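You operate a simulated robot arm through the tools that you are given. There is no shell and no other tool.

You run a simulated two-armed robot. Do the job below in one go: nothing can be reset, and whatever is moved stays where it is left.

JOB
Mix blue and pink dye in the dye trough, one press each, and dye the paper in the green clamp.
Fine: use the dye box's dial and green button, blue first, the dial ends on pink; stir out the streaks, park the paddle, stand the clamp on the teal rack; the other clamps and controls stay. Set down upright: what you pick out.

The check looks at the end state, three seconds after you hand in, the way a careful person would. Anything else that was tipped, shoved, dropped, spilled or broken makes it a failure.

ROBOT AND FRAMES
Two 7-joint arms with two-finger parallel grippers on one trunk that stands fixed in place. Base frame: the origin is at the foot of the trunk, x ahead of it, y to its left, z up; the work surface is at about z = 800. Units: mm, degrees, N and s.
The left shoulder is at [56, 174, 1244], the right one opposite. With the tool pointing down near the work surface each hand reaches from about 100 to 660 mm from the base axis, measured 20 degrees to its own side. Payload 3.6 kg a hand.
Tool frame (each hand has its own): the origin (TCP) lies between the finger pads and is the grasp point; the fingertips stand 30 mm ahead of it; z points along the fingers, y is the line along which they close. The gripper opens to 110 mm. The fingers are 20 mm wide and 10 mm thick; the gripper's body (48 by 112 mm) begins 55 mm behind the TCP.
Orientation is told as [roll, pitch, yaw] about the base's x, y, z axes, in that order, counted from this pose: with the fingers straight down and closing along the base's y, the tool's x points along the base's -x, its y along +y and its z along -z.

CONTROLS
- The arms move only by the tool move_arm. It takes "left_moves", "right_moves" or both (then of equal length, played together; a hand with none holds still); each is a list of rows, each a list of 7 numbers: the shift along the base's x, y, z in mm, then the turn, a rotation vector about the base's x, y, z in degrees, then the gripper command, from -1 (shut) to 1 (fully open), values between in proportion. In form: [[dx, dy, dz, rx, ry, rz, grip], ...]. A call has 1 to 20 rows; each row shifts and turns the commanded pose from where the row before left it. Rows are played at 5 a second. More than 50 mm and 8.6 degrees between two rows, or a gripper value outside its range, and nothing of the call is played. Where a pose cannot be reached the arm comes as near as it can. A force on the tool above 40 N (or 10 N above the force at the start of the call, whichever is more), or a blocked arm, ends the call early, and 0.2 s more pass. Each finger travels about 153 mm/s and halts on what it meets, pressing with about 43 N; the grip force reading is that of the motor and also rises with nothing between the fingers. The clock runs only during rows and for 0.2 s after the last one: add rows that do not move to give the fingers time. The reply holds the time, the measured pose of the TCP, the force on the tool along the base axes, the opening and the grip force, in the units named above and with some noise, with the torque about the TCP (base axes, N m) and any sound that the robot's microphone picked up, and new pictures: "pictures" is both (left out), scene, wrist or none (wrist: the cameras of the hands that moved).
- Cameras (640 x 400 px; columns grow to the right, rows downward): "scene" is now at [144.1, 17, 1416.1]; the picture's right is [0.21, -0.98, 0.00], its down [-0.56, -0.12, -0.82] and it looks along [0.80, 0.17, -0.57] (base axes); focal length 312 px, centre (320, 200). "left" rides on the left gripper at [72, -17, -103] in its tool frame; the picture's right is [0.23, 0.97, 0.00], its down [-0.76, 0.18, -0.62] and it looks along [-0.61, 0.14, 0.78] (tool axes); focal length 222 px, centre (320, 200). "right" rides on the right gripper at [72, 17, -103] in its tool frame; the picture's right is [-0.23, 0.97, 0.00], its down [-0.76, -0.18, -0.62] and it looks along [-0.61, -0.14, 0.78] (tool axes); focal length 222 px, centre (320, 200). There is no depth. A picture from a camera that has moved, and an enlarged one, comes with that camera's place and axes in the base frame and with its lens.
- raise_lower(by): slides the trunk up (or, below 0, down) by that many mm; the arms and the scene camera ride with it, the base frame stays. It gives what a move gives, with no picture.
- pan_tilt(pan, tilt): turns the head with the scene camera to pan (to the left, within 86 degrees either way) and tilt (down, from -29 to 69), counted from straight ahead of the robot. It gives what a move gives, and a new picture of the scene camera.
- close_up(camera, box): a new picture of the part [left, top, right, bottom] of that camera's present view, enlarged. It takes no simulated time.
- sign_off(): hands the job in; it is judged then, once.

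Places have to be worked out from the pictures, the camera data and where the tool is seen. Open the grippers and draw the arms clear of the work before you hand the job in, unless the task says otherwise.

The tools are called after "Request:" by a JSON object that holds its "op" and its "data". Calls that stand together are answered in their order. move_arm: Moves the arms, as the interface text tells. Its arguments: {"type":"object","properties":{"left_moves":{"type":"array"},"right_moves":{"type":"array"},"pictures":{"type":"string","enum":["both","scene","wrist","none"]}},"required":[]} The other tools are called the same way: raise_lower (by) slides the trunk up or down; pan_tilt (pan, tilt) turns the head that bears the scene camera; close_up (camera, box) takes an enlarged picture of a part of a camera's view; sign_off () hands the job in.

At the start:

```text
time_s: 0.0
left_position: [390.0, 252.0, 1244.8]
left_ee_rot: [-0.1, -0.1, 0.1]
left_force: [-0.1, 0.4, -0.3]
left_ft_torque: [0.03, 0.01, 0.01]
left_finger_gap: 110.0
left_grip_force: 0.1
right_position: [446.0, -106.3, 1204.5]
right_ee_rot: [0.1, 0.1, -0.1]
right_force: [0.6, -0.5, 0.3]
right_ft_torque: [-0.01, 0.0, 0.0]
right_finger_gap: 109.9
right_grip_force: 0.1
trunk travel left (down, up): [-359.0, 404.0]
head pan, tilt: [11.9, 35.0]
```

scene: 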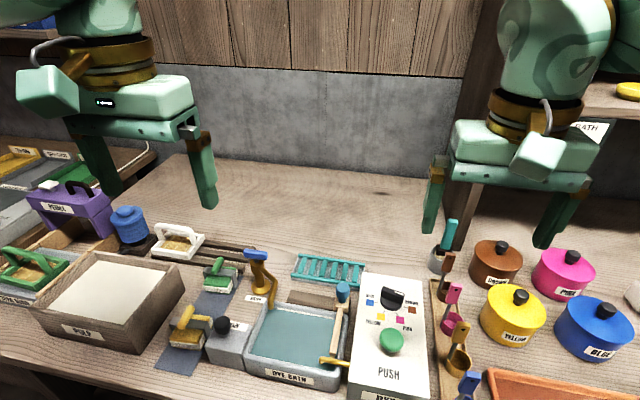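
right: 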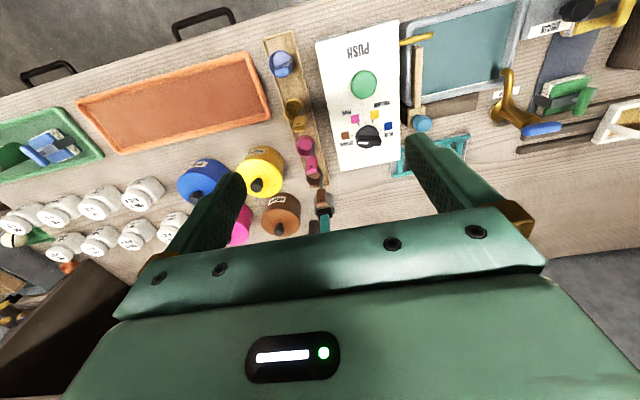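
left: 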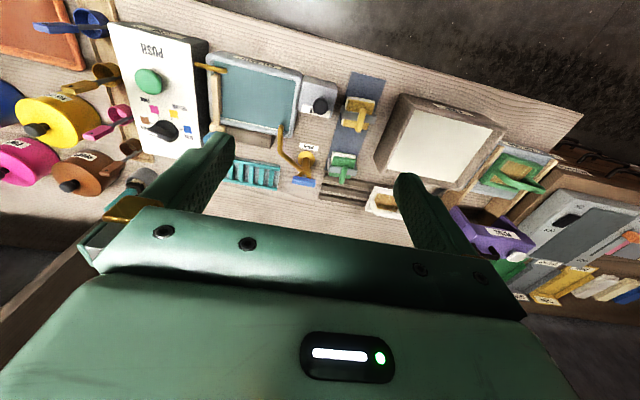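

The scene shows a dye box with dial and green button, a trough ("DYE BATH") with a paddle, clamps, and a teal rack. I start by enlarging the relevant regions.

Request:
{"op": "close_up", "data": {"camera": "scene", "box": [340, 260, 440, 400]}}

Request:
{"op": "close_up", "data": {"camera": "scene", "box": [150, 220, 370, 400]}}

Request:
{"op": "close_up", "data": {"camera": "left", "box": [90, 10, 410, 210]}}

Request:
{"op": "close_up", "data": {"camera": "right", "box": [310, 0, 640, 200]}}

```text
2.86 times, centred on (390, 330) of scene
camera zoom: at [144.1, 17.0, 1416.1], right [0.21, -0.98, 0.0], down [-0.56, -0.12, -0.82], along [0.8, 0.17, -0.57], focal length 892 px, centre (120, -171)
```

zoom: 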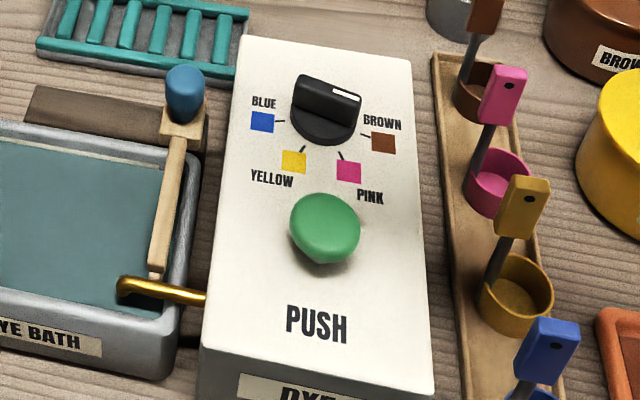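

```text
2.22 times, centred on (260, 310) of scene
camera zoom: at [144.1, 17.0, 1416.1], right [0.21, -0.98, 0.0], down [-0.56, -0.12, -0.82], along [0.8, 0.17, -0.57], focal length 694 px, centre (453, -44)
```

zoom: 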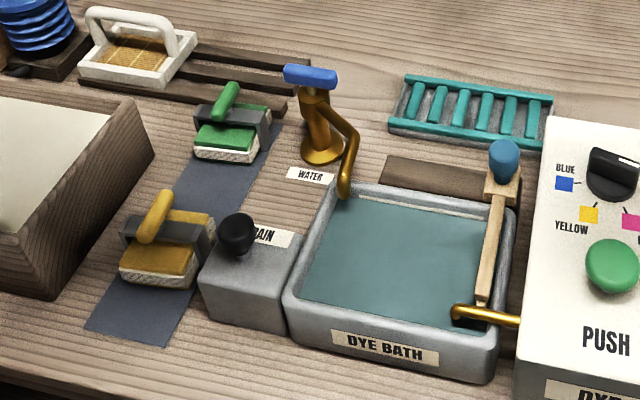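

```text
2.00 times, centred on (250, 110) of left
camera zoom: at [318.0, 236.7, 1347.4], right [-0.23, 0.97, 0.0], down [0.76, 0.18, 0.62], along [0.61, 0.14, -0.78], focal length 444 px, centre (460, 380)
```

zoom: 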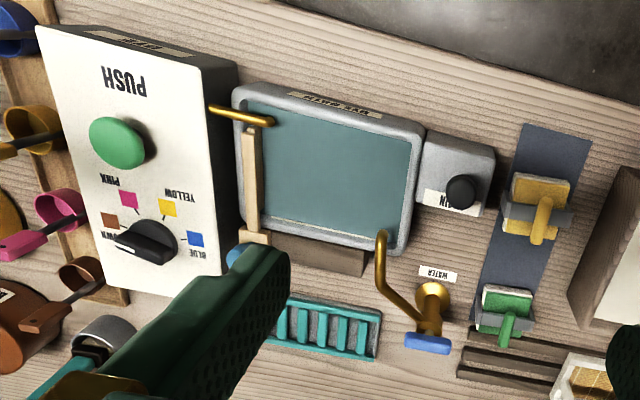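

```text
1.94 times, centred on (475, 100) of right
camera zoom: at [374.2, -89.5, 1307.1], right [0.23, 0.97, 0.0], down [0.76, -0.18, 0.62], along [0.61, -0.14, -0.78], focal length 431 px, centre (19, 394)
```

zoom: 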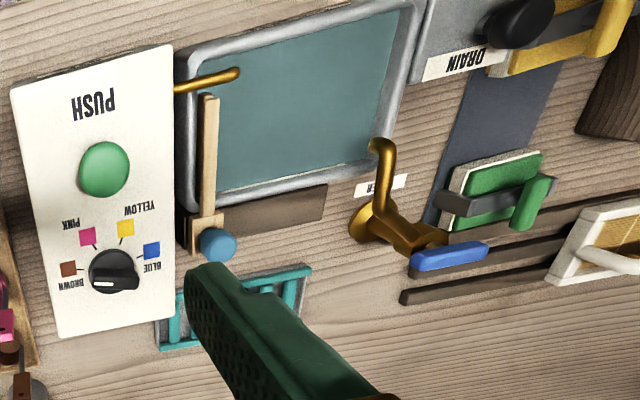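

Estimates so far: dial about (569,-43,892), button about (467,-41,~905), trough about x 420–540, y 40–220, green clamp about (585,358), rack about (688,120). I look at fine details before moving.

Request:
{"op": "close_up", "data": {"camera": "scene", "box": [362, 278, 426, 318]}}

Request:
{"op": "close_up", "data": {"camera": "scene", "box": [290, 275, 370, 325]}}

Request:
{"op": "close_up", "data": {"camera": "scene", "box": [180, 240, 290, 310]}}

Request:
{"op": "close_up", "data": {"camera": "right", "box": [330, 100, 410, 150]}}

Request:
{"op": "pan_tilt", "data": {"pan": 0, "tilt": 50}}

```text
10.00 times, centred on (394, 298) of scene
camera zoom: at [144.1, 17.0, 1416.1], right [0.21, -0.98, 0.0], down [-0.56, -0.12, -0.82], along [0.8, 0.17, -0.57], focal length 3124 px, centre (-420, -780)
```

zoom: 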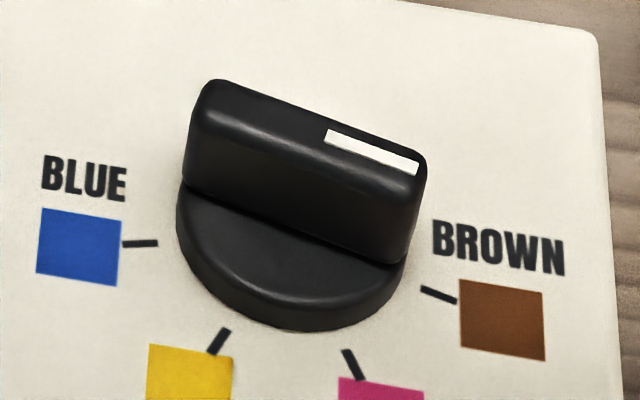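

```text
8.00 times, centred on (330, 300) of scene
camera zoom: at [144.1, 17.0, 1416.1], right [0.21, -0.98, 0.0], down [-0.56, -0.12, -0.82], along [0.8, 0.17, -0.57], focal length 2499 px, centre (240, -600)
```

zoom: 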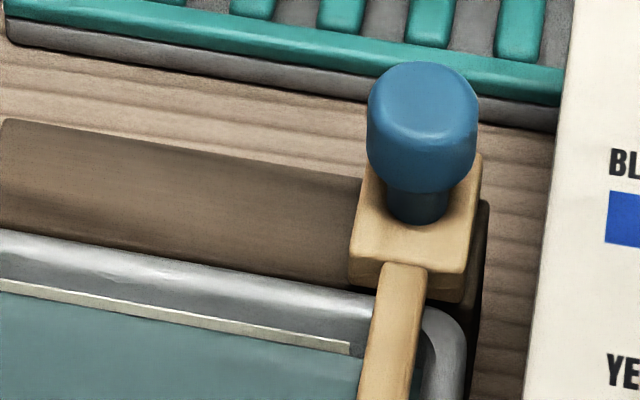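

```text
5.71 times, centred on (235, 275) of scene
camera zoom: at [144.1, 17.0, 1416.1], right [0.21, -0.98, 0.0], down [-0.56, -0.12, -0.82], along [0.8, 0.17, -0.57], focal length 1785 px, centre (806, -229)
```

zoom: 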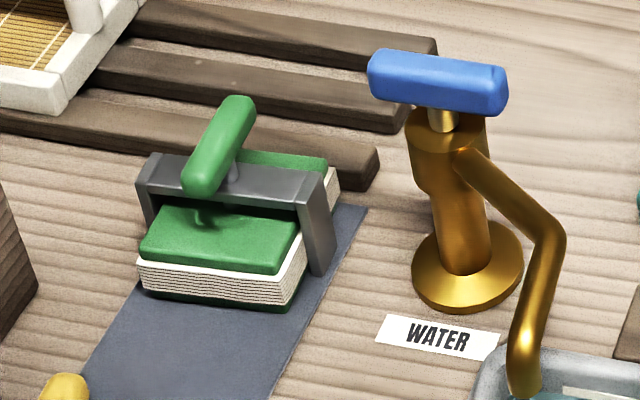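

```text
8.00 times, centred on (370, 125) of right
camera zoom: at [374.2, -89.5, 1307.1], right [0.23, 0.97, 0.0], down [0.76, -0.18, 0.62], along [0.61, -0.14, -0.78], focal length 1777 px, centre (-80, 800)
```

zoom: 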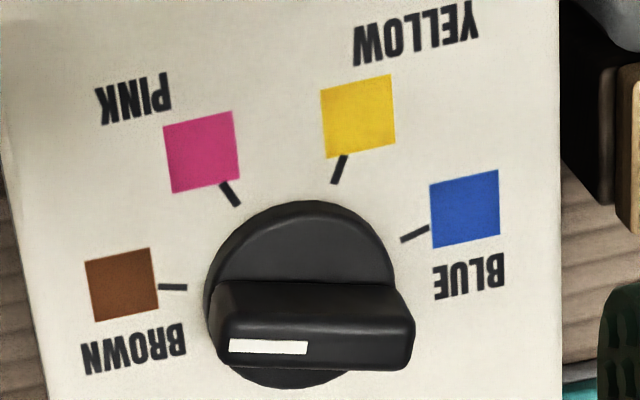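

```text
time_s: 0.8
left_position: [389.8, 251.5, 1245.8]
left_ee_rot: [0.0, 0.1, 0.1]
left_force: [-0.3, -0.1, 0.8]
left_ft_torque: [-0.01, 0.0, 0.0]
left_finger_gap: 110.2
left_grip_force: 0.0
right_position: [446.0, -107.5, 1203.0]
right_ee_rot: [0.0, -0.1, 0.1]
right_force: [-0.2, 0.6, -0.5]
right_ft_torque: [0.02, 0.01, 0.01]
right_finger_gap: 110.2
right_grip_force: 0.0
trunk travel left (down, up): [-359.0, 404.0]
head pan, tilt: [0.0, 50.0]
camera scene: at [134.9, -1.1, 1394.3], right [0.0, -1.0, 0.0], down [-0.77, 0.0, -0.64], along [0.64, 0.0, -0.77], focal length 312 px, centre (320, 200)
```

scene: 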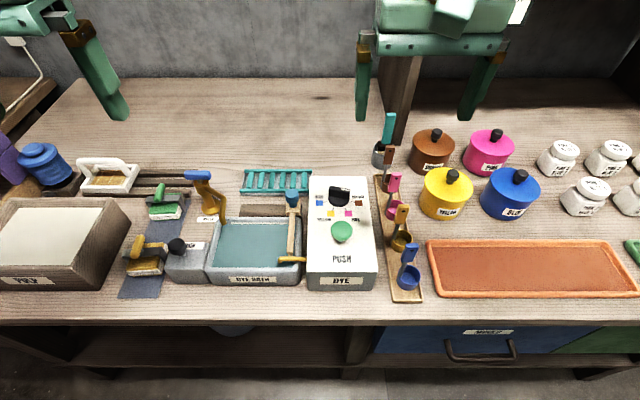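

The dial points at brown now, the paddle seems to ride on a block behind the trough. I enlarge the new view to understand the paddle, clamp and rack better.

Request:
{"op": "close_up", "data": {"camera": "scene", "box": [210, 165, 322, 235]}}

Request:
{"op": "close_up", "data": {"camera": "scene", "box": [200, 220, 312, 290]}}

Request:
{"op": "close_up", "data": {"camera": "scene", "box": [300, 170, 396, 230]}}

Request:
{"op": "close_up", "data": {"camera": "scene", "box": [110, 160, 222, 230]}}

Request:
{"op": "close_up", "data": {"camera": "left", "box": [190, 50, 310, 125]}}

Request:
{"op": "close_up", "data": {"camera": "left", "box": [310, 130, 390, 180]}}

Request:
{"op": "close_up", "data": {"camera": "right", "box": [390, 60, 502, 130]}}

```text
5.71 times, centred on (266, 200) of scene
camera zoom: at [134.9, -1.1, 1394.3], right [0.0, -1.0, 0.0], down [-0.77, 0.0, -0.64], along [0.64, 0.0, -0.77], focal length 1785 px, centre (629, 200)
```

zoom: 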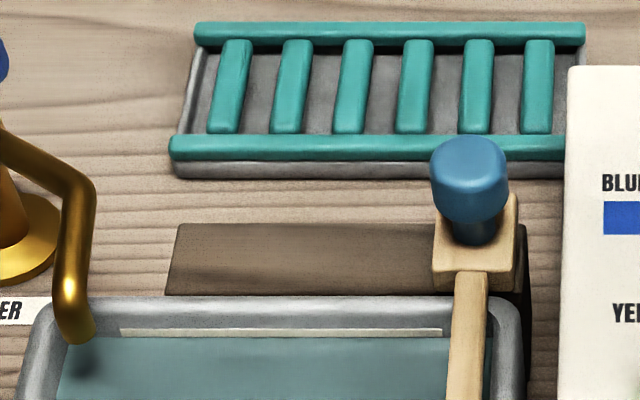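

```text
5.71 times, centred on (256, 255) of scene
camera zoom: at [134.9, -1.1, 1394.3], right [0.0, -1.0, 0.0], down [-0.77, 0.0, -0.64], along [0.64, 0.0, -0.77], focal length 1785 px, centre (686, -114)
```

zoom: 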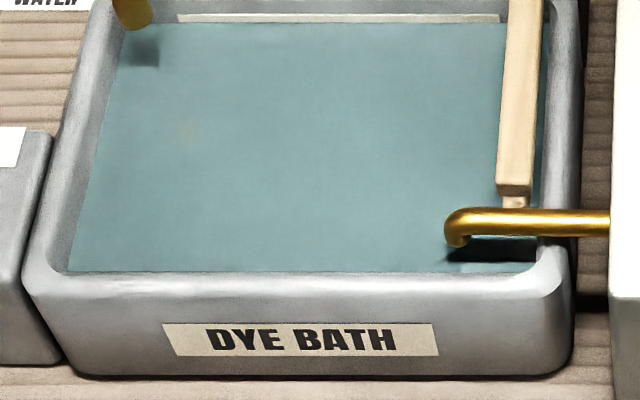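

```text
6.67 times, centred on (348, 200) of scene
camera zoom: at [134.9, -1.1, 1394.3], right [0.0, -1.0, 0.0], down [-0.77, 0.0, -0.64], along [0.64, 0.0, -0.77], focal length 2082 px, centre (133, 200)
```

zoom: 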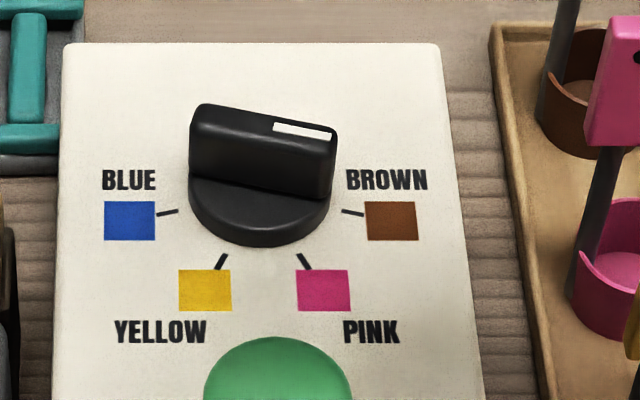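

```text
5.71 times, centred on (166, 195) of scene
camera zoom: at [134.9, -1.1, 1394.3], right [0.0, -1.0, 0.0], down [-0.77, 0.0, -0.64], along [0.64, 0.0, -0.77], focal length 1785 px, centre (1200, 229)
```

zoom: 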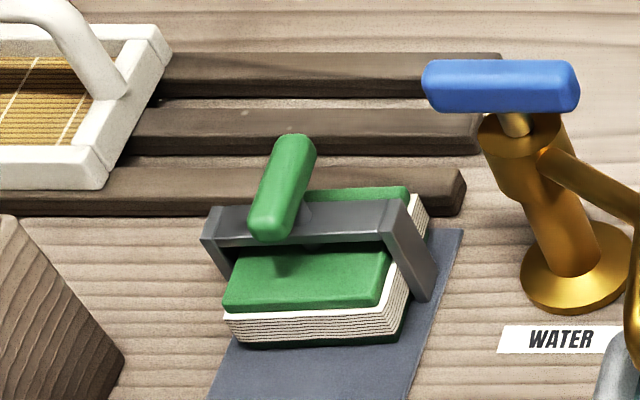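

```text
5.33 times, centred on (250, 88) of left
camera zoom: at [318.0, 236.8, 1347.4], right [-0.23, 0.97, 0.0], down [0.76, 0.18, 0.62], along [0.61, 0.14, -0.78], focal length 1185 px, centre (693, 800)
```

zoom: 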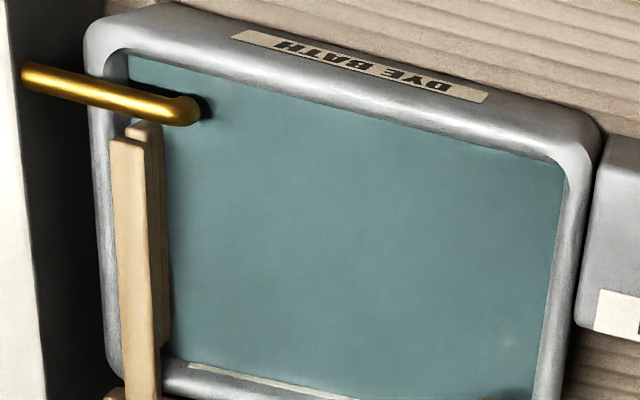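

```text
8.00 times, centred on (350, 155) of left
camera zoom: at [318.0, 236.8, 1347.4], right [-0.23, 0.97, 0.0], down [0.76, 0.18, 0.62], along [0.61, 0.14, -0.78], focal length 1777 px, centre (80, 560)
```

zoom: 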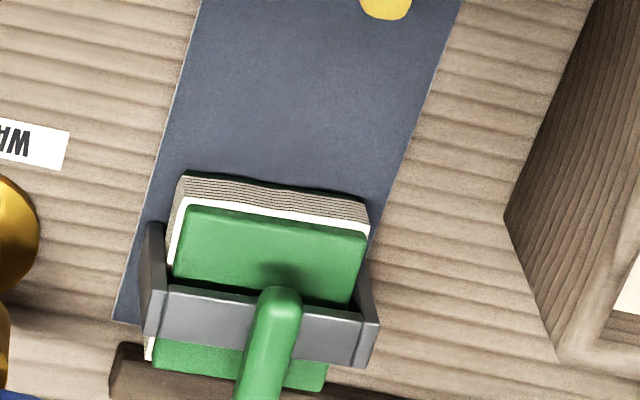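

```text
5.71 times, centred on (446, 95) of right
camera zoom: at [374.2, -89.5, 1307.1], right [0.23, 0.97, 0.0], down [0.76, -0.18, 0.62], along [0.61, -0.14, -0.78], focal length 1269 px, centre (-400, 800)
```

zoom: 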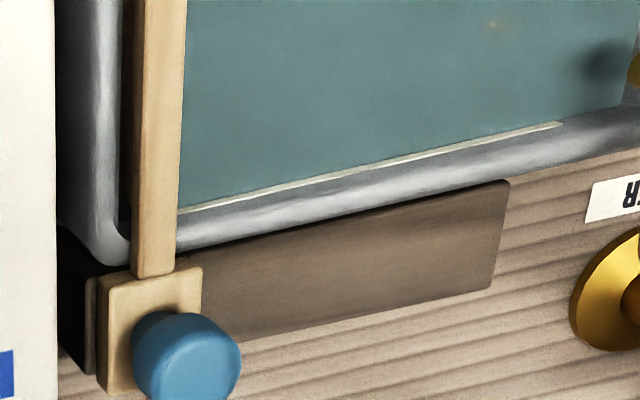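

Dial pointer lies about 73–75° from the −x axis toward −y (brown), with marks at ±75° and ±25°; so I need a −150° turn to blue, which a hand yaw from +75 to −75 gives. I move the right hand above the dial with yaw +75 and take a look.

Request:
{"op": "move_arm", "data": {"right_moves": [[12.3, 6.4, -20, 0, 0, 7.5, -0.2], [12.3, 6.4, -20, 0, 0, 7.5, -0.2], [12.3, 6.4, -20, 0, 0, 7.5, -0.2], [12.3, 6.4, -20, 0, 0, 7.5, -0.2], [12.3, 6.4, -20, 0, 0, 7.5, -0.2], [12.3, 6.4, -20, 0, 0, 7.5, -0.2], [12.3, 6.4, -20, 0, 0, 7.5, -0.2], [12.3, 6.4, -20, 0, 0, 7.5, -0.2], [12.3, 6.4, -20, 0, 0, 7.5, -0.2], [12.3, 6.4, -20, 0, 0, 7.5, -0.2], [0, 0, 0, 0, 0, 0, -0.2]]}}

```text
time_s: 3.2
left_position: [389.3, 251.9, 1244.9]
left_ee_rot: [-0.1, 0.0, 0.1]
left_force: [0.3, -0.1, -0.2]
left_ft_torque: [0.01, -0.02, -0.02]
left_finger_gap: 110.1
left_grip_force: 0.0
right_position: [489.0, -84.1, 1134.8]
right_ee_rot: [0.0, -0.1, 26.2]
right_force: [0.1, -0.4, 0.9]
right_ft_torque: [0.0, 0.02, -0.02]
right_finger_gap: 43.9
right_grip_force: 0.1
right hand out of reach, approached as far as the arm can: row 4, 5, 6, 7, 8, 9, 10
trunk travel left (down, up): [-359.0, 404.0]
head pan, tilt: [0.0, 50.0]
camera scene: at [134.9, -1.1, 1394.3], right [0.0, -1.0, 0.0], down [-0.77, 0.0, -0.64], along [0.64, 0.0, -0.77], focal length 312 px, centre (320, 200)
camera right: at [416.7, -100.7, 1237.2], right [-0.23, 0.97, 0.0], down [0.76, 0.18, 0.62], along [0.61, 0.14, -0.78], focal length 222 px, centre (320, 200)
```

scene: 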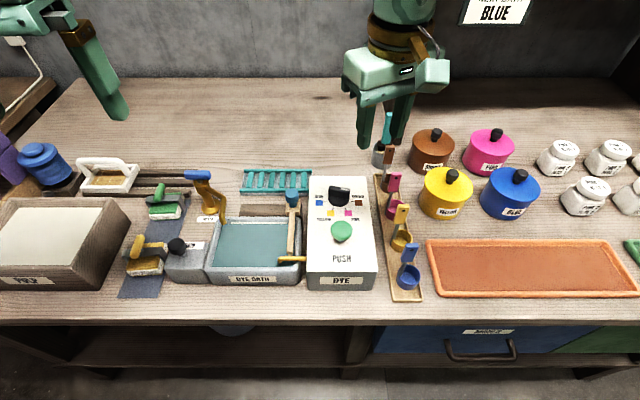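
right: 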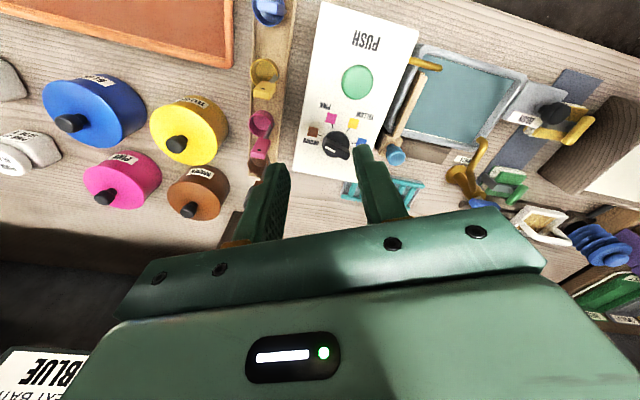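

The arm stalled at yaw 26 partway along the path; I test whether it is yaw or position that limits, starting with a pure downward/forward translation.

Request:
{"op": "move_arm", "data": {"right_moves": [[0, 0, -20, 0, 0, 0, -0.2], [0, 0, -20, 0, 0, 0, -0.2], [10, 5, -20, 0, 0, 0, -0.2], [0, 0, 0, 0, 0, 0, -0.2]], "pictures": "none"}}

```text
time_s: 4.2
left_position: [389.4, 251.4, 1245.0]
left_ee_rot: [0.0, 0.1, 0.1]
left_force: [-0.4, -0.8, 0.2]
left_ft_torque: [0.01, -0.01, 0.0]
left_finger_gap: 110.1
left_grip_force: 0.1
right_position: [499.0, -80.8, 1075.0]
right_ee_rot: [-0.1, 0.0, 26.2]
right_force: [-0.1, -0.1, 0.0]
right_ft_torque: [0.01, -0.04, 0.01]
right_finger_gap: 44.3
right_grip_force: 0.1
trunk travel left (down, up): [-359.0, 404.0]
head pan, tilt: [0.0, 50.0]
```

Translation works from the measured pose. Now I try turning alone.

Request:
{"op": "move_arm", "data": {"right_moves": [[0, 0, 0, 0, 0, 8, -0.2], [0, 0, 0, 0, 0, 8, -0.2], [0, 0, 0, 0, 0, 8, -0.2], [0, 0, 0, 0, 0, 8, -0.2], [0, 0, 0, 0, 0, 8, -0.2], [0, 0, 0, 0, 0, 8, -0.2], [0, 0, 0, 0, 0, 0, -0.2]], "pictures": "none"}}

```text
time_s: 5.8
left_position: [390.1, 253.1, 1246.3]
left_ee_rot: [0.0, 0.0, 0.1]
left_force: [0.7, 0.1, 0.3]
left_ft_torque: [0.05, 0.01, 0.02]
left_finger_gap: 110.1
left_grip_force: 0.2
right_position: [499.1, -79.8, 1074.3]
right_ee_rot: [0.0, 0.0, 26.2]
right_force: [-0.6, -0.5, 0.4]
right_ft_torque: [0.0, 0.02, 0.02]
right_finger_gap: 43.9
right_grip_force: 0.1
right hand out of reach, approached as far as the arm can: row 1, 2, 3, 4, 5, 6
trunk travel left (down, up): [-359.0, 404.0]
head pan, tilt: [0.0, 50.0]
```

Yaw is limited at +26.2 in this direction; I probe the other direction.

Request:
{"op": "move_arm", "data": {"right_moves": [[0, 0, 0, 0, 0, -8.5, -0.2], [0, 0, 0, 0, 0, -8.5, -0.2], [0, 0, 0, 0, 0, -8.5, -0.2], [0, 0, 0, 0, 0, -8.5, -0.2], [0, 0, 0, 0, 0, -8.5, -0.2], [0, 0, 0, 0, 0, -8.5, -0.2], [0, 0, 0, 0, 0, -8.5, -0.2], [0, 0, 0, 0, 0, -8.5, -0.2], [0, 0, 0, 0, 0, -8.5, -0.2], [0, 0, 0, 0, 0, -8.5, -0.2], [0, 0, 0, 0, 0, -8.5, -0.2], [0, 0, 0, 0, 0, -8.5, -0.2], [0, 0, 0, 0, 0, -8.5, -0.2], [0, 0, 0, 0, 0, -8.5, -0.2], [0, 0, 0, 0, 0, -8.5, -0.2], [0, 0, 0, 0, 0, -8.5, -0.2], [0, 0, 0, 0, 0, -8.5, -0.2], [0, 0, 0, 0, 0, 0, -0.2]], "pictures": "wrist"}}

```text
time_s: 9.6
left_position: [390.2, 252.6, 1244.6]
left_ee_rot: [-0.1, 0.1, 0.1]
left_force: [0.4, 0.2, 0.3]
left_ft_torque: [-0.03, 0.03, 0.01]
left_finger_gap: 110.0
left_grip_force: 0.1
right_position: [499.3, -80.7, 1075.6]
right_ee_rot: [-0.1, -0.2, -118.4]
right_force: [0.3, 0.1, 0.8]
right_ft_torque: [0.02, 0.02, 0.01]
right_finger_gap: 44.1
right_grip_force: 0.1
trunk travel left (down, up): [-359.0, 404.0]
head pan, tilt: [0.0, 50.0]
camera right: at [549.4, -24.1, 1177.9], right [0.75, -0.66, 0.0], down [-0.52, -0.59, 0.62], along [-0.41, -0.47, -0.78], focal length 222 px, centre (320, 200)
```

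right: 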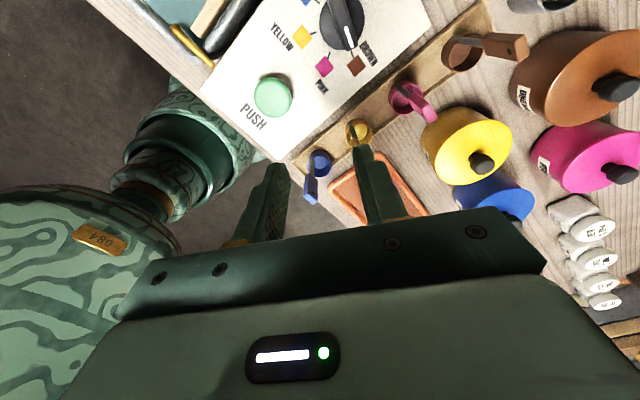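

Yaw −118 is reachable. I continue to −156 to see if one regrasp (−105→−155, then +25→−75) is possible with the right hand.

Request:
{"op": "move_arm", "data": {"right_moves": [[10, 5, 0, 0, 0, -8, -0.2], [10, 5, 0, 0, 0, -8, -0.2], [10, 5, 0, 0, 0, -8, -0.2], [10, 5, 0, 0, 0, -8, -0.2], [10, 5, 0, 0, 0, -8, -0.2], [0, 0, 0, 0, 0, 0, -0.2]], "pictures": "wrist"}}

```text
time_s: 11.0
left_position: [390.5, 251.6, 1246.4]
left_ee_rot: [0.0, 0.0, 0.1]
left_force: [0.8, -0.2, 0.4]
left_ft_torque: [0.02, -0.03, 0.03]
left_finger_gap: 109.9
left_grip_force: 0.1
right_position: [550.1, -54.6, 1075.7]
right_ee_rot: [0.0, -0.1, -158.4]
right_force: [0.4, 0.1, 0.0]
right_ft_torque: [-0.01, 0.02, 0.04]
right_finger_gap: 44.0
right_grip_force: 0.0
trunk travel left (down, up): [-359.0, 404.0]
head pan, tilt: [0.0, 50.0]
camera right: at [624.0, -43.7, 1177.8], right [0.15, -0.99, 0.0], down [-0.77, -0.12, 0.62], along [-0.62, -0.09, -0.78], focal length 222 px, centre (320, 200)
```

right: 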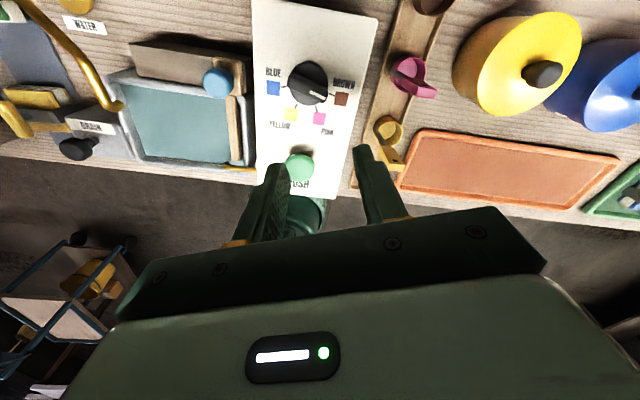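

−158° is reachable, so the plan works. I enlarge this near view to measure the dial and panel height.

Request:
{"op": "close_up", "data": {"camera": "right", "box": [250, 30, 378, 110]}}

Request:
{"op": "close_up", "data": {"camera": "right", "box": [240, 120, 368, 200]}}

Request:
{"op": "close_up", "data": {"camera": "right", "box": [90, 30, 282, 180]}}

Request:
{"op": "close_up", "data": {"camera": "scene", "box": [300, 170, 396, 230]}}

```text
5.00 times, centred on (314, 70) of right
camera zoom: at [624.0, -43.7, 1177.8], right [0.15, -0.99, 0.0], down [-0.77, -0.12, 0.62], along [-0.62, -0.09, -0.78], focal length 1111 px, centre (350, 850)
```

zoom: 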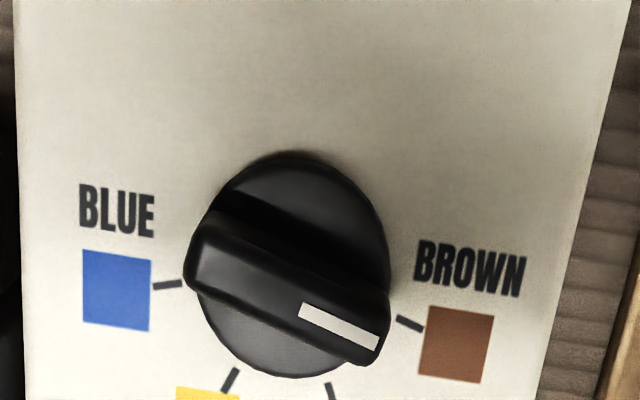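

```text
5.00 times, centred on (304, 160) of right
camera zoom: at [624.0, -43.7, 1177.8], right [0.15, -0.99, 0.0], down [-0.77, -0.12, 0.62], along [-0.62, -0.09, -0.78], focal length 1111 px, centre (400, 400)
```

zoom: 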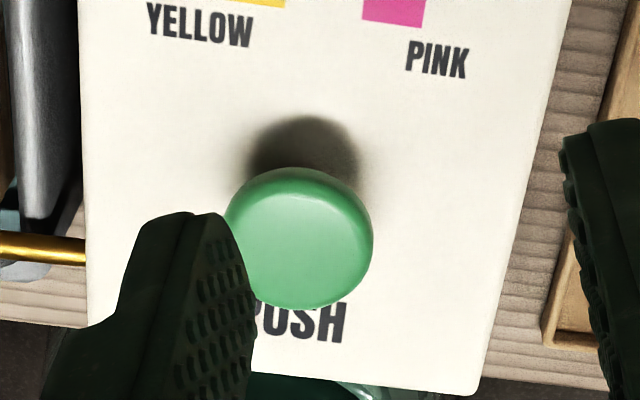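

```text
2.67 times, centred on (186, 105) of right
camera zoom: at [624.0, -43.7, 1177.8], right [0.15, -0.99, 0.0], down [-0.77, -0.12, 0.62], along [-0.62, -0.09, -0.78], focal length 592 px, centre (677, 453)
```

zoom: 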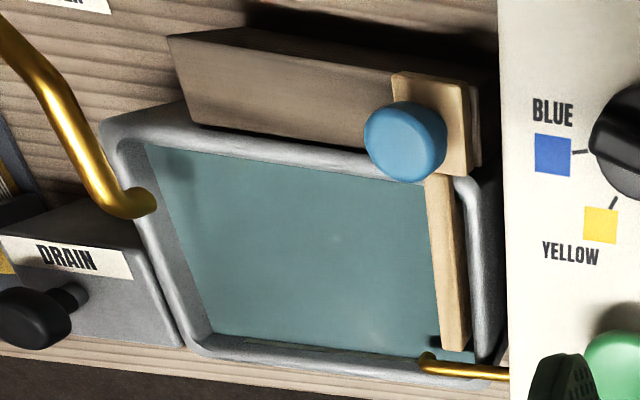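

```text
6.67 times, centred on (348, 200) of scene
camera zoom: at [134.8, -1.3, 1394.3], right [0.0, -1.0, 0.0], down [-0.77, 0.0, -0.64], along [0.64, 0.0, -0.77], focal length 2082 px, centre (133, 200)
```

zoom: 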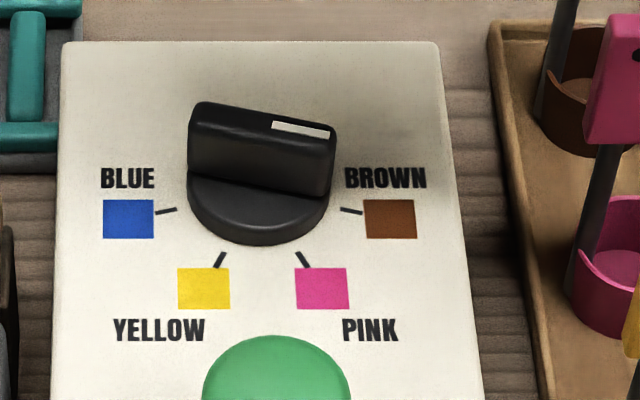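

Panel top is z≈882, dial axis ≈(564,−41), handle top ≈913. I turn to yaw −105 centred over the dial and go down to TCP 985, then check alignment.

Request:
{"op": "move_arm", "data": {"right_moves": [[2, 2, 0, 0, 0, 7.63, -0.2], [2, 2, 0, 0, 0, 7.63, -0.2], [2, 2, 0, 0, 0, 7.63, -0.2], [2, 2, 0, 0, 0, 7.63, -0.2], [2, 2, 0, 0, 0, 7.63, -0.2], [2, 2, 0, 0, 0, 7.63, -0.2], [2, 1.5, 0, 0, 0, 7.63, -0.2], [0, 0, -30, 0, 0, 0, -0.2], [0, 0, -30, 0, 0, 0, -0.2], [0, 0, -30, 0, 0, 0, -0.2], [0, 0, 0, 0, 0, 0, -0.2]]}}

Request:
{"op": "close_up", "data": {"camera": "scene", "box": [300, 130, 412, 200]}}

```text
time_s: 13.4
left_position: [388.8, 251.9, 1245.7]
left_ee_rot: [0.1, -0.1, 0.1]
left_force: [-0.1, -0.3, -1.1]
left_ft_torque: [-0.02, 0.01, 0.03]
left_finger_gap: 109.9
left_grip_force: 0.1
right_position: [563.0, -41.9, 983.9]
right_ee_rot: [0.0, 0.0, -104.9]
right_force: [1.1, 0.1, 0.7]
right_ft_torque: [0.02, -0.01, -0.02]
right_finger_gap: 44.2
right_grip_force: 0.0
trunk travel left (down, up): [-359.0, 404.0]
head pan, tilt: [0.0, 50.0]
camera scene: at [134.7, -1.0, 1394.3], right [0.0, -1.0, 0.0], down [-0.77, 0.0, -0.64], along [0.64, 0.0, -0.77], focal length 312 px, centre (320, 200)
camera right: at [599.1, 24.8, 1087.5], right [0.88, -0.47, 0.0], down [-0.37, -0.69, 0.62], along [-0.29, -0.55, -0.78], focal length 222 px, centre (320, 200)
```

scene: 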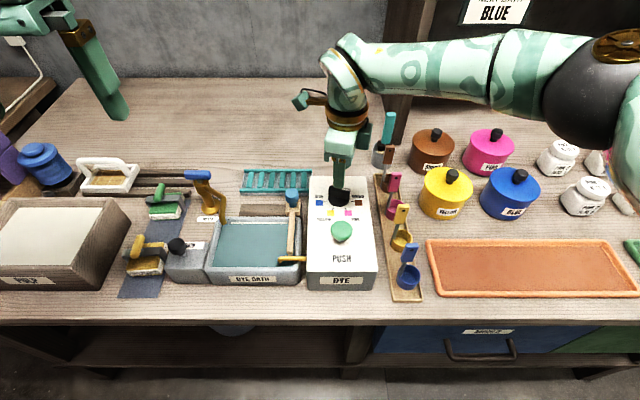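
right: 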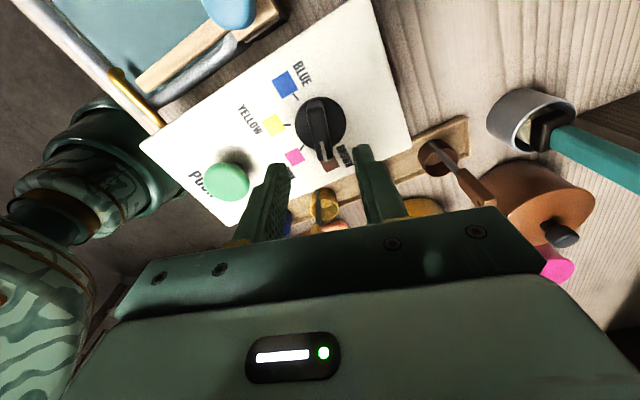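

```text
5.71 times, centred on (356, 165) of scene
camera zoom: at [134.7, -1.0, 1394.3], right [0.0, -1.0, 0.0], down [-0.77, 0.0, -0.64], along [0.64, 0.0, -0.77], focal length 1785 px, centre (114, 400)
```

zoom: 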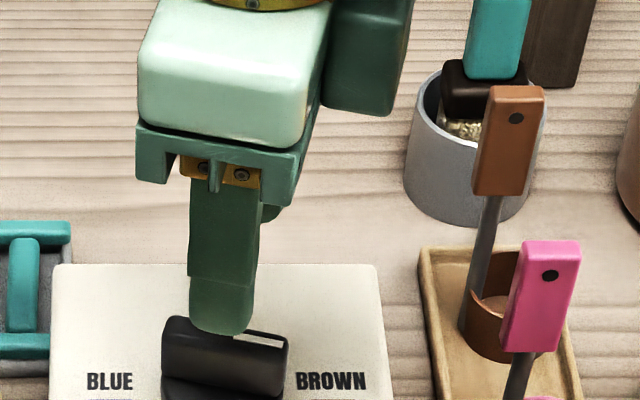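

The handle lies midway between the fingers. I lower to TCP ≈930 and close on the handle.

Request:
{"op": "move_arm", "data": {"right_moves": [[1, 0.5, -20, 0, 0, 0, -0.2], [0, 0, -20, 0, 0, 0, -0.2], [0, 0, -14, 0, 0, 0, -0.2], [0, 0, 0, 0, 0, 0, -0.2], [0, 0, 0, 0, 0, 0, -0.5], [0, 0, 0, 0, 0, 0, -0.7], [0, 0, 0, 0, 0, 0, -1], [0, 0, 0, 0, 0, 0, -1]]}}

Request:
{"op": "close_up", "data": {"camera": "scene", "box": [300, 150, 412, 220]}}

```text
time_s: 15.2
left_position: [389.0, 252.7, 1245.3]
left_ee_rot: [0.1, 0.0, 0.1]
left_force: [0.1, -0.3, 0.3]
left_ft_torque: [-0.02, -0.01, 0.0]
left_finger_gap: 110.0
left_grip_force: 0.0
right_position: [564.8, -41.5, 930.3]
right_ee_rot: [-0.2, -0.2, -104.9]
right_force: [-3.8, 0.5, -2.5]
right_ft_torque: [-0.05, -0.06, -0.32]
right_finger_gap: 13.7
right_grip_force: 44.8
trunk travel left (down, up): [-359.0, 404.0]
head pan, tilt: [0.0, 50.0]
camera scene: at [134.7, -0.9, 1394.2], right [0.0, -1.0, 0.0], down [-0.77, 0.0, -0.64], along [0.64, 0.0, -0.77], focal length 312 px, centre (320, 200)
camera right: at [600.3, 25.0, 1032.9], right [0.88, -0.47, 0.0], down [-0.37, -0.69, 0.62], along [-0.29, -0.55, -0.78], focal length 222 px, centre (320, 200)
```

scene: 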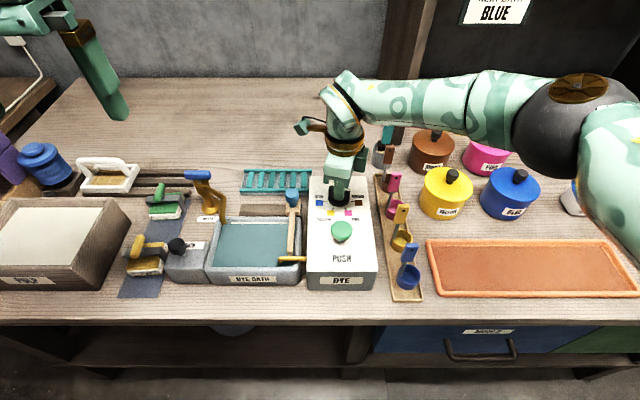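
right: 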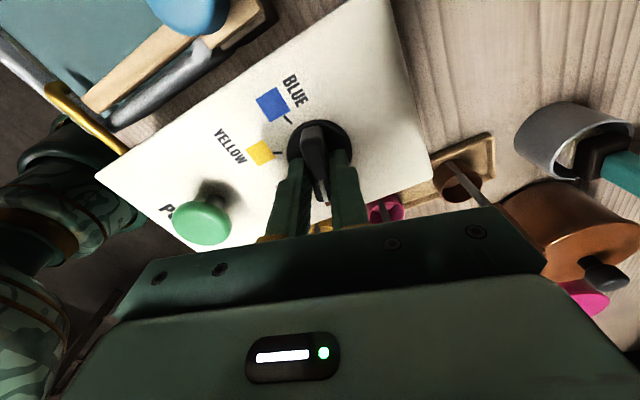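

```text
5.71 times, centred on (356, 185) of scene
camera zoom: at [134.7, -0.9, 1394.2], right [0.0, -1.0, 0.0], down [-0.77, 0.0, -0.64], along [0.64, 0.0, -0.77], focal length 1785 px, centre (114, 286)
```

zoom: 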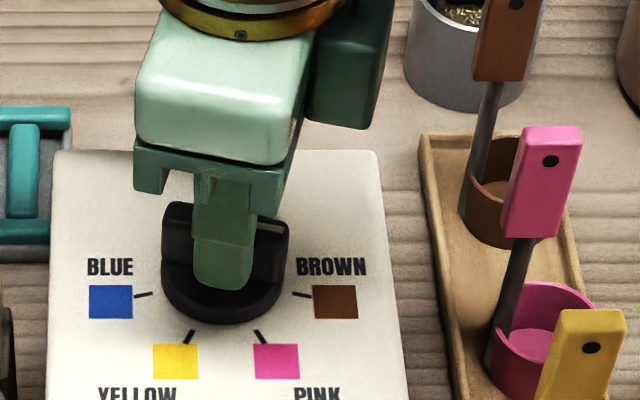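

The handle is gripped (13.7 mm) with low side force. I turn it −50° (toward pink) gently.

Request:
{"op": "move_arm", "data": {"right_moves": [[0, 0, 0, 0, 0, -5, -1], [0, 0, 0, 0, 0, -5, -1], [0, 0, 0, 0, 0, -5, -1], [0, 0, 0, 0, 0, -5, -1], [0, 0, 0, 0, 0, -5, -1], [0, 0, 0, 0, 0, -5, -1], [0, 0, 0, 0, 0, -5, -1], [0, 0, 0, 0, 0, -5, -1], [0, 0, 0, 0, 0, -5, -1], [0, 0, 0, 0, 0, -5, -1], [0, 0, 0, 0, 0, 0, -1]]}}

Request:
{"op": "close_up", "data": {"camera": "scene", "box": [300, 150, 412, 220]}}

```text
time_s: 17.6
left_position: [388.5, 253.7, 1245.3]
left_ee_rot: [-0.2, 0.0, 0.1]
left_force: [-0.4, 0.7, 0.0]
left_ft_torque: [0.0, -0.03, -0.05]
left_finger_gap: 109.8
left_grip_force: 0.1
right_position: [562.8, -41.9, 930.3]
right_ee_rot: [-0.1, -0.2, -154.8]
right_force: [-17.1, 8.2, -24.7]
right_ft_torque: [0.38, -0.27, 0.01]
right_finger_gap: 13.9
right_grip_force: 45.0
trunk travel left (down, up): [-359.0, 404.0]
head pan, tilt: [0.0, 50.0]
camera scene: at [134.8, 0.1, 1394.2], right [0.0, -1.0, 0.0], down [-0.77, 0.0, -0.64], along [0.64, 0.0, -0.77], focal length 312 px, centre (320, 200)
camera right: at [637.2, -24.1, 1032.7], right [0.21, -0.98, 0.0], down [-0.76, -0.16, 0.63], along [-0.61, -0.13, -0.78], focal length 222 px, centre (320, 200)
```

scene: 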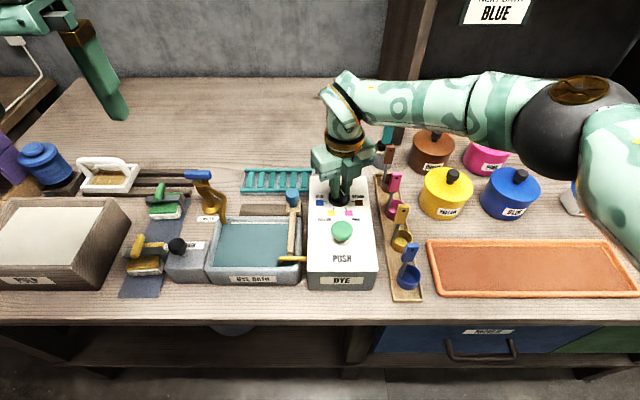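
right: 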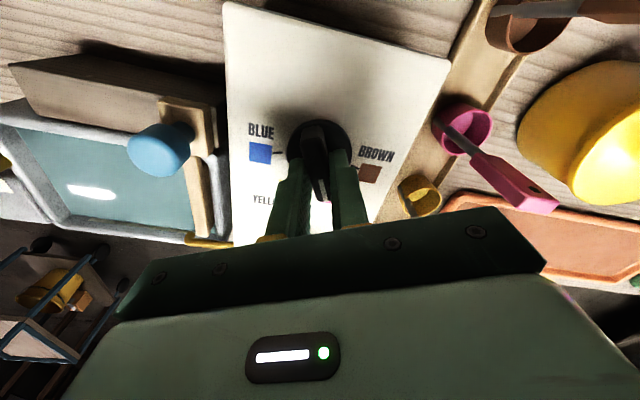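

```text
5.71 times, centred on (356, 185) of scene
camera zoom: at [134.8, 0.1, 1394.2], right [0.0, -1.0, 0.0], down [-0.77, 0.0, -0.64], along [0.64, 0.0, -0.77], focal length 1785 px, centre (114, 286)
```

zoom: 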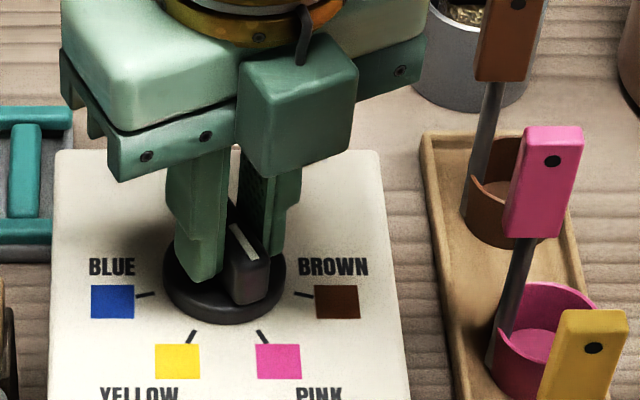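

Dial now at the pink mark. I release, rise, and swing the hand +180° to yaw ≈+25 for the second grasp.

Request:
{"op": "move_arm", "data": {"right_moves": [[0, 0, 0, 0, 0, 0, -0.5], [0, 0, 0, 0, 0, 0, -0.2], [0, 0, 0, 0, 0, 0, -0.2], [0, 0, 30, 0, 0, 0, -0.2], [0, 0, 30, 0, 0, 0, -0.2], [0, 0, 0, 0, 0, 8.5, -0.2], [0, 0, 0, 0, 0, 8.5, -0.2], [0, 0, 0, 0, 0, 8.5, -0.2], [0, 0, 0, 0, 0, 8.5, -0.2], [0, 0, 0, 0, 0, 8.5, -0.2], [0, 0, 0, 0, 0, 8.5, -0.2], [0, 0, 0, 0, 0, 8.5, -0.2], [0, 0, 0, 0, 0, 8.5, -0.2]], "pictures": "none"}}

Request:
{"op": "move_arm", "data": {"right_moves": [[0, 0, 0, 0, 0, 8.5, -0.2], [0, 0, 0, 0, 0, 8.5, -0.2], [0, 0, 0, 0, 0, 8.5, -0.2], [0, 0, 0, 0, 0, 8.5, -0.2], [0, 0, 0, 0, 0, 8.5, -0.2], [0, 0, 0, 0, 0, 8.5, -0.2], [0, 0, 0, 0, 0, 8.5, -0.2], [0, 0, 0, 0, 0, 8.5, -0.2], [0, 0, 0, 0, 0, 8.5, -0.2], [0, 0, 0, 0, 0, 8.5, -0.2], [0, 0, 0, 0, 0, 8.5, -0.2], [0, 0, 0, 0, 0, 8.5, -0.2], [0, 0, 0, 0, 0, 8.5, -0.2], [0, 0, 0, 0, 0, 0, -0.2]]}}

Request:
{"op": "close_up", "data": {"camera": "scene", "box": [300, 150, 412, 220]}}

Request:
{"op": "close_up", "data": {"camera": "right", "box": [240, 70, 400, 170]}}

```text
time_s: 20.4
left_position: [389.2, 252.2, 1245.3]
left_ee_rot: [-0.1, 0.0, 0.1]
left_force: [0.2, 0.0, 0.7]
left_ft_torque: [-0.01, 0.0, -0.03]
left_finger_gap: 110.1
left_grip_force: 0.0
right_position: [565.0, -41.7, 990.8]
right_ee_rot: [0.0, -0.2, -86.7]
right_force: [0.6, 0.0, 0.0]
right_ft_torque: [0.01, -0.01, -0.01]
right_finger_gap: 44.1
right_grip_force: 0.2
trunk travel left (down, up): [-359.0, 404.0]
head pan, tilt: [0.0, 50.0]
```

```text
time_s: 23.4
left_position: [389.1, 251.0, 1244.8]
left_ee_rot: [0.0, 0.0, 0.1]
left_force: [-0.2, 0.2, 0.2]
left_ft_torque: [0.03, 0.04, -0.01]
left_finger_gap: 109.9
left_grip_force: 0.1
right_position: [564.9, -42.9, 990.9]
right_ee_rot: [0.0, -0.1, 18.1]
right_force: [-0.1, 0.1, 0.0]
right_ft_torque: [0.0, -0.02, -0.04]
right_finger_gap: 44.1
right_grip_force: 0.1
right hand out of reach, approached as far as the arm can: row 13
trunk travel left (down, up): [-359.0, 404.0]
head pan, tilt: [0.0, 50.0]
camera scene: at [135.0, -1.1, 1394.3], right [0.0, -1.0, 0.0], down [-0.77, 0.0, -0.64], along [0.64, 0.0, -0.77], focal length 312 px, centre (320, 200)
camera right: at [491.0, -47.3, 1093.8], right [-0.09, 1.0, 0.0], down [0.78, 0.07, 0.62], along [0.62, 0.05, -0.78], focal length 222 px, centre (320, 200)
```

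scene: 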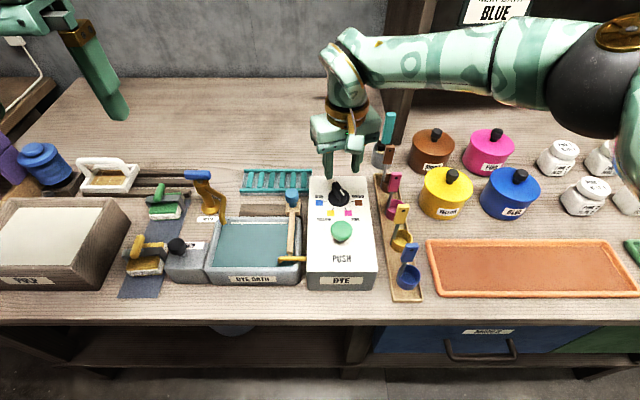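
right: 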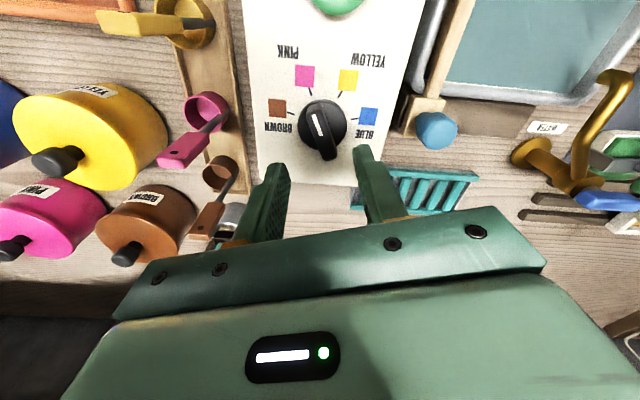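

```text
5.71 times, centred on (356, 185) of scene
camera zoom: at [135.0, -1.1, 1394.3], right [0.0, -1.0, 0.0], down [-0.77, 0.0, -0.64], along [0.64, 0.0, -0.77], focal length 1785 px, centre (114, 286)
```

zoom: 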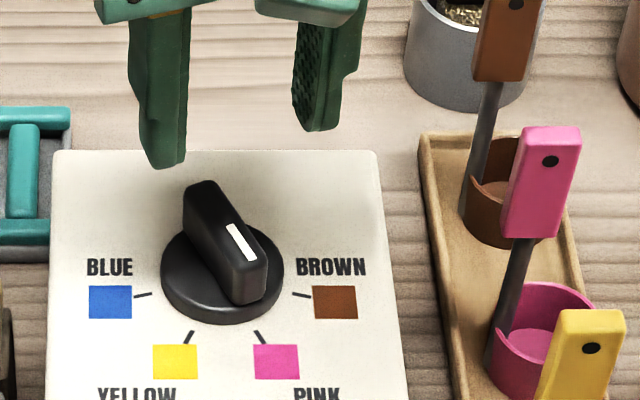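

```text
4.00 times, centred on (320, 120) of right
camera zoom: at [491.0, -47.3, 1093.8], right [-0.09, 1.0, 0.0], down [0.78, 0.07, 0.62], along [0.62, 0.05, -0.78], focal length 888 px, centre (320, 520)
```

zoom: 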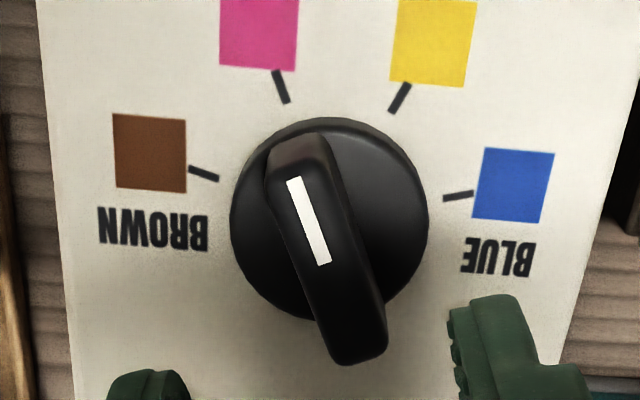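

Dial is cleanly at pink. Hand is at yaw 18 (its limit here), close enough to grasp; I descend centred on (563,−41.5) and close.

Request:
{"op": "move_arm", "data": {"right_moves": [[-2, 1, -20, 0, 0, 0, -0.2], [0, 0, -20, 0, 0, 0, -0.2], [0, 0, -20, 0, 0, 0, -0.2], [0, 0, 0, 0, 0, 0, -0.2], [0, 0, 0, 0, 0, 0, -0.5], [0, 0, 0, 0, 0, 0, -0.7], [0, 0, 0, 0, 0, 0, -1], [0, 0, 0, 0, 0, 0, -1]]}}

Request:
{"op": "close_up", "data": {"camera": "scene", "box": [300, 150, 412, 220]}}

```text
time_s: 25.2
left_position: [389.9, 253.6, 1245.2]
left_ee_rot: [0.0, 0.0, 0.1]
left_force: [0.8, 0.3, 0.1]
left_ft_torque: [0.02, -0.02, -0.01]
left_finger_gap: 109.9
left_grip_force: 0.1
right_position: [561.7, -41.0, 931.6]
right_ee_rot: [0.1, 0.0, 18.0]
right_force: [0.1, 1.0, -2.6]
right_ft_torque: [0.08, -0.32, 0.06]
right_finger_gap: 13.5
right_grip_force: 45.1
trunk travel left (down, up): [-359.0, 404.0]
head pan, tilt: [0.0, 50.0]
camera scene: at [135.2, -1.0, 1394.2], right [0.0, -1.0, 0.0], down [-0.77, 0.0, -0.64], along [0.64, 0.0, -0.77], focal length 312 px, centre (320, 200)
camera right: at [488.9, -46.0, 1033.9], right [-0.08, 1.0, 0.0], down [0.78, 0.07, 0.62], along [0.62, 0.05, -0.78], focal length 222 px, centre (320, 200)
```

scene: 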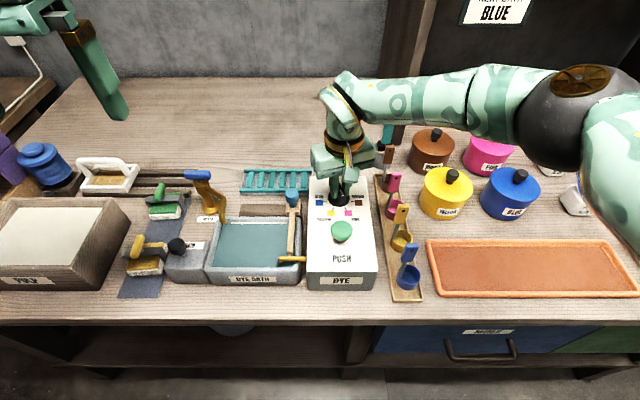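
right: 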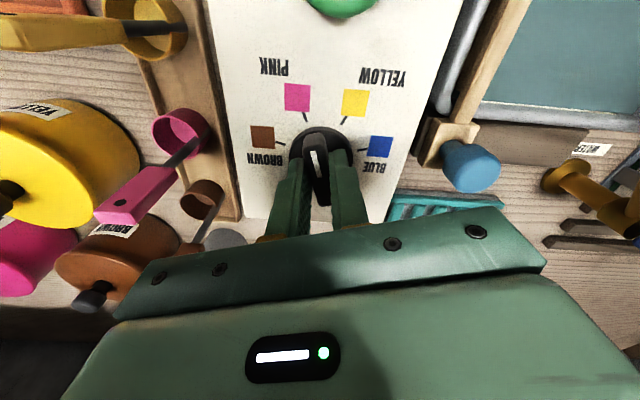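

```text
5.71 times, centred on (356, 185) of scene
camera zoom: at [135.2, -1.0, 1394.2], right [0.0, -1.0, 0.0], down [-0.77, 0.0, -0.64], along [0.64, 0.0, -0.77], focal length 1785 px, centre (114, 286)
```

zoom: 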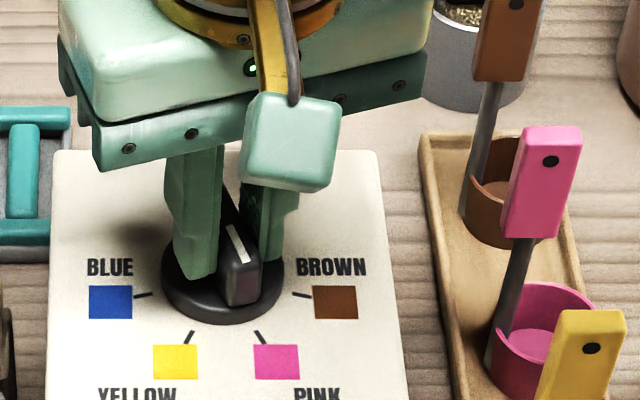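

The fingers aligned the handle (13.5 mm). I turn −46° first and check the lateral forces.

Request:
{"op": "move_arm", "data": {"right_moves": [[0, 0, 0, 0, 0, -5.8, -1], [0, 0, 0, 0, 0, -5.8, -1], [0, 0, 0, 0, 0, -5.8, -1], [0, 0, 0, 0, 0, -5.8, -1], [0, 0, 0, 0, 0, -5.8, -1], [0, 0, 0, 0, 0, -5.8, -1], [0, 0, 0, 0, 0, -5.8, -1], [0, 0, 0, 0, 0, -5.8, -1], [0, 0, 0, 0, 0, 0, -1]], "pictures": "none"}}

```text
time_s: 27.2
left_position: [390.3, 255.8, 1245.3]
left_ee_rot: [-0.1, 0.1, 0.1]
left_force: [-0.4, 0.3, 0.2]
left_ft_torque: [0.01, -0.01, -0.01]
left_finger_gap: 110.0
left_grip_force: 0.0
right_position: [563.2, -38.3, 931.1]
right_ee_rot: [-0.1, 0.0, -28.6]
right_force: [1.8, 13.9, -3.2]
right_ft_torque: [0.29, -0.46, 0.08]
right_finger_gap: 13.8
right_grip_force: 45.0
trunk travel left (down, up): [-359.0, 404.0]
head pan, tilt: [0.0, 50.0]
```

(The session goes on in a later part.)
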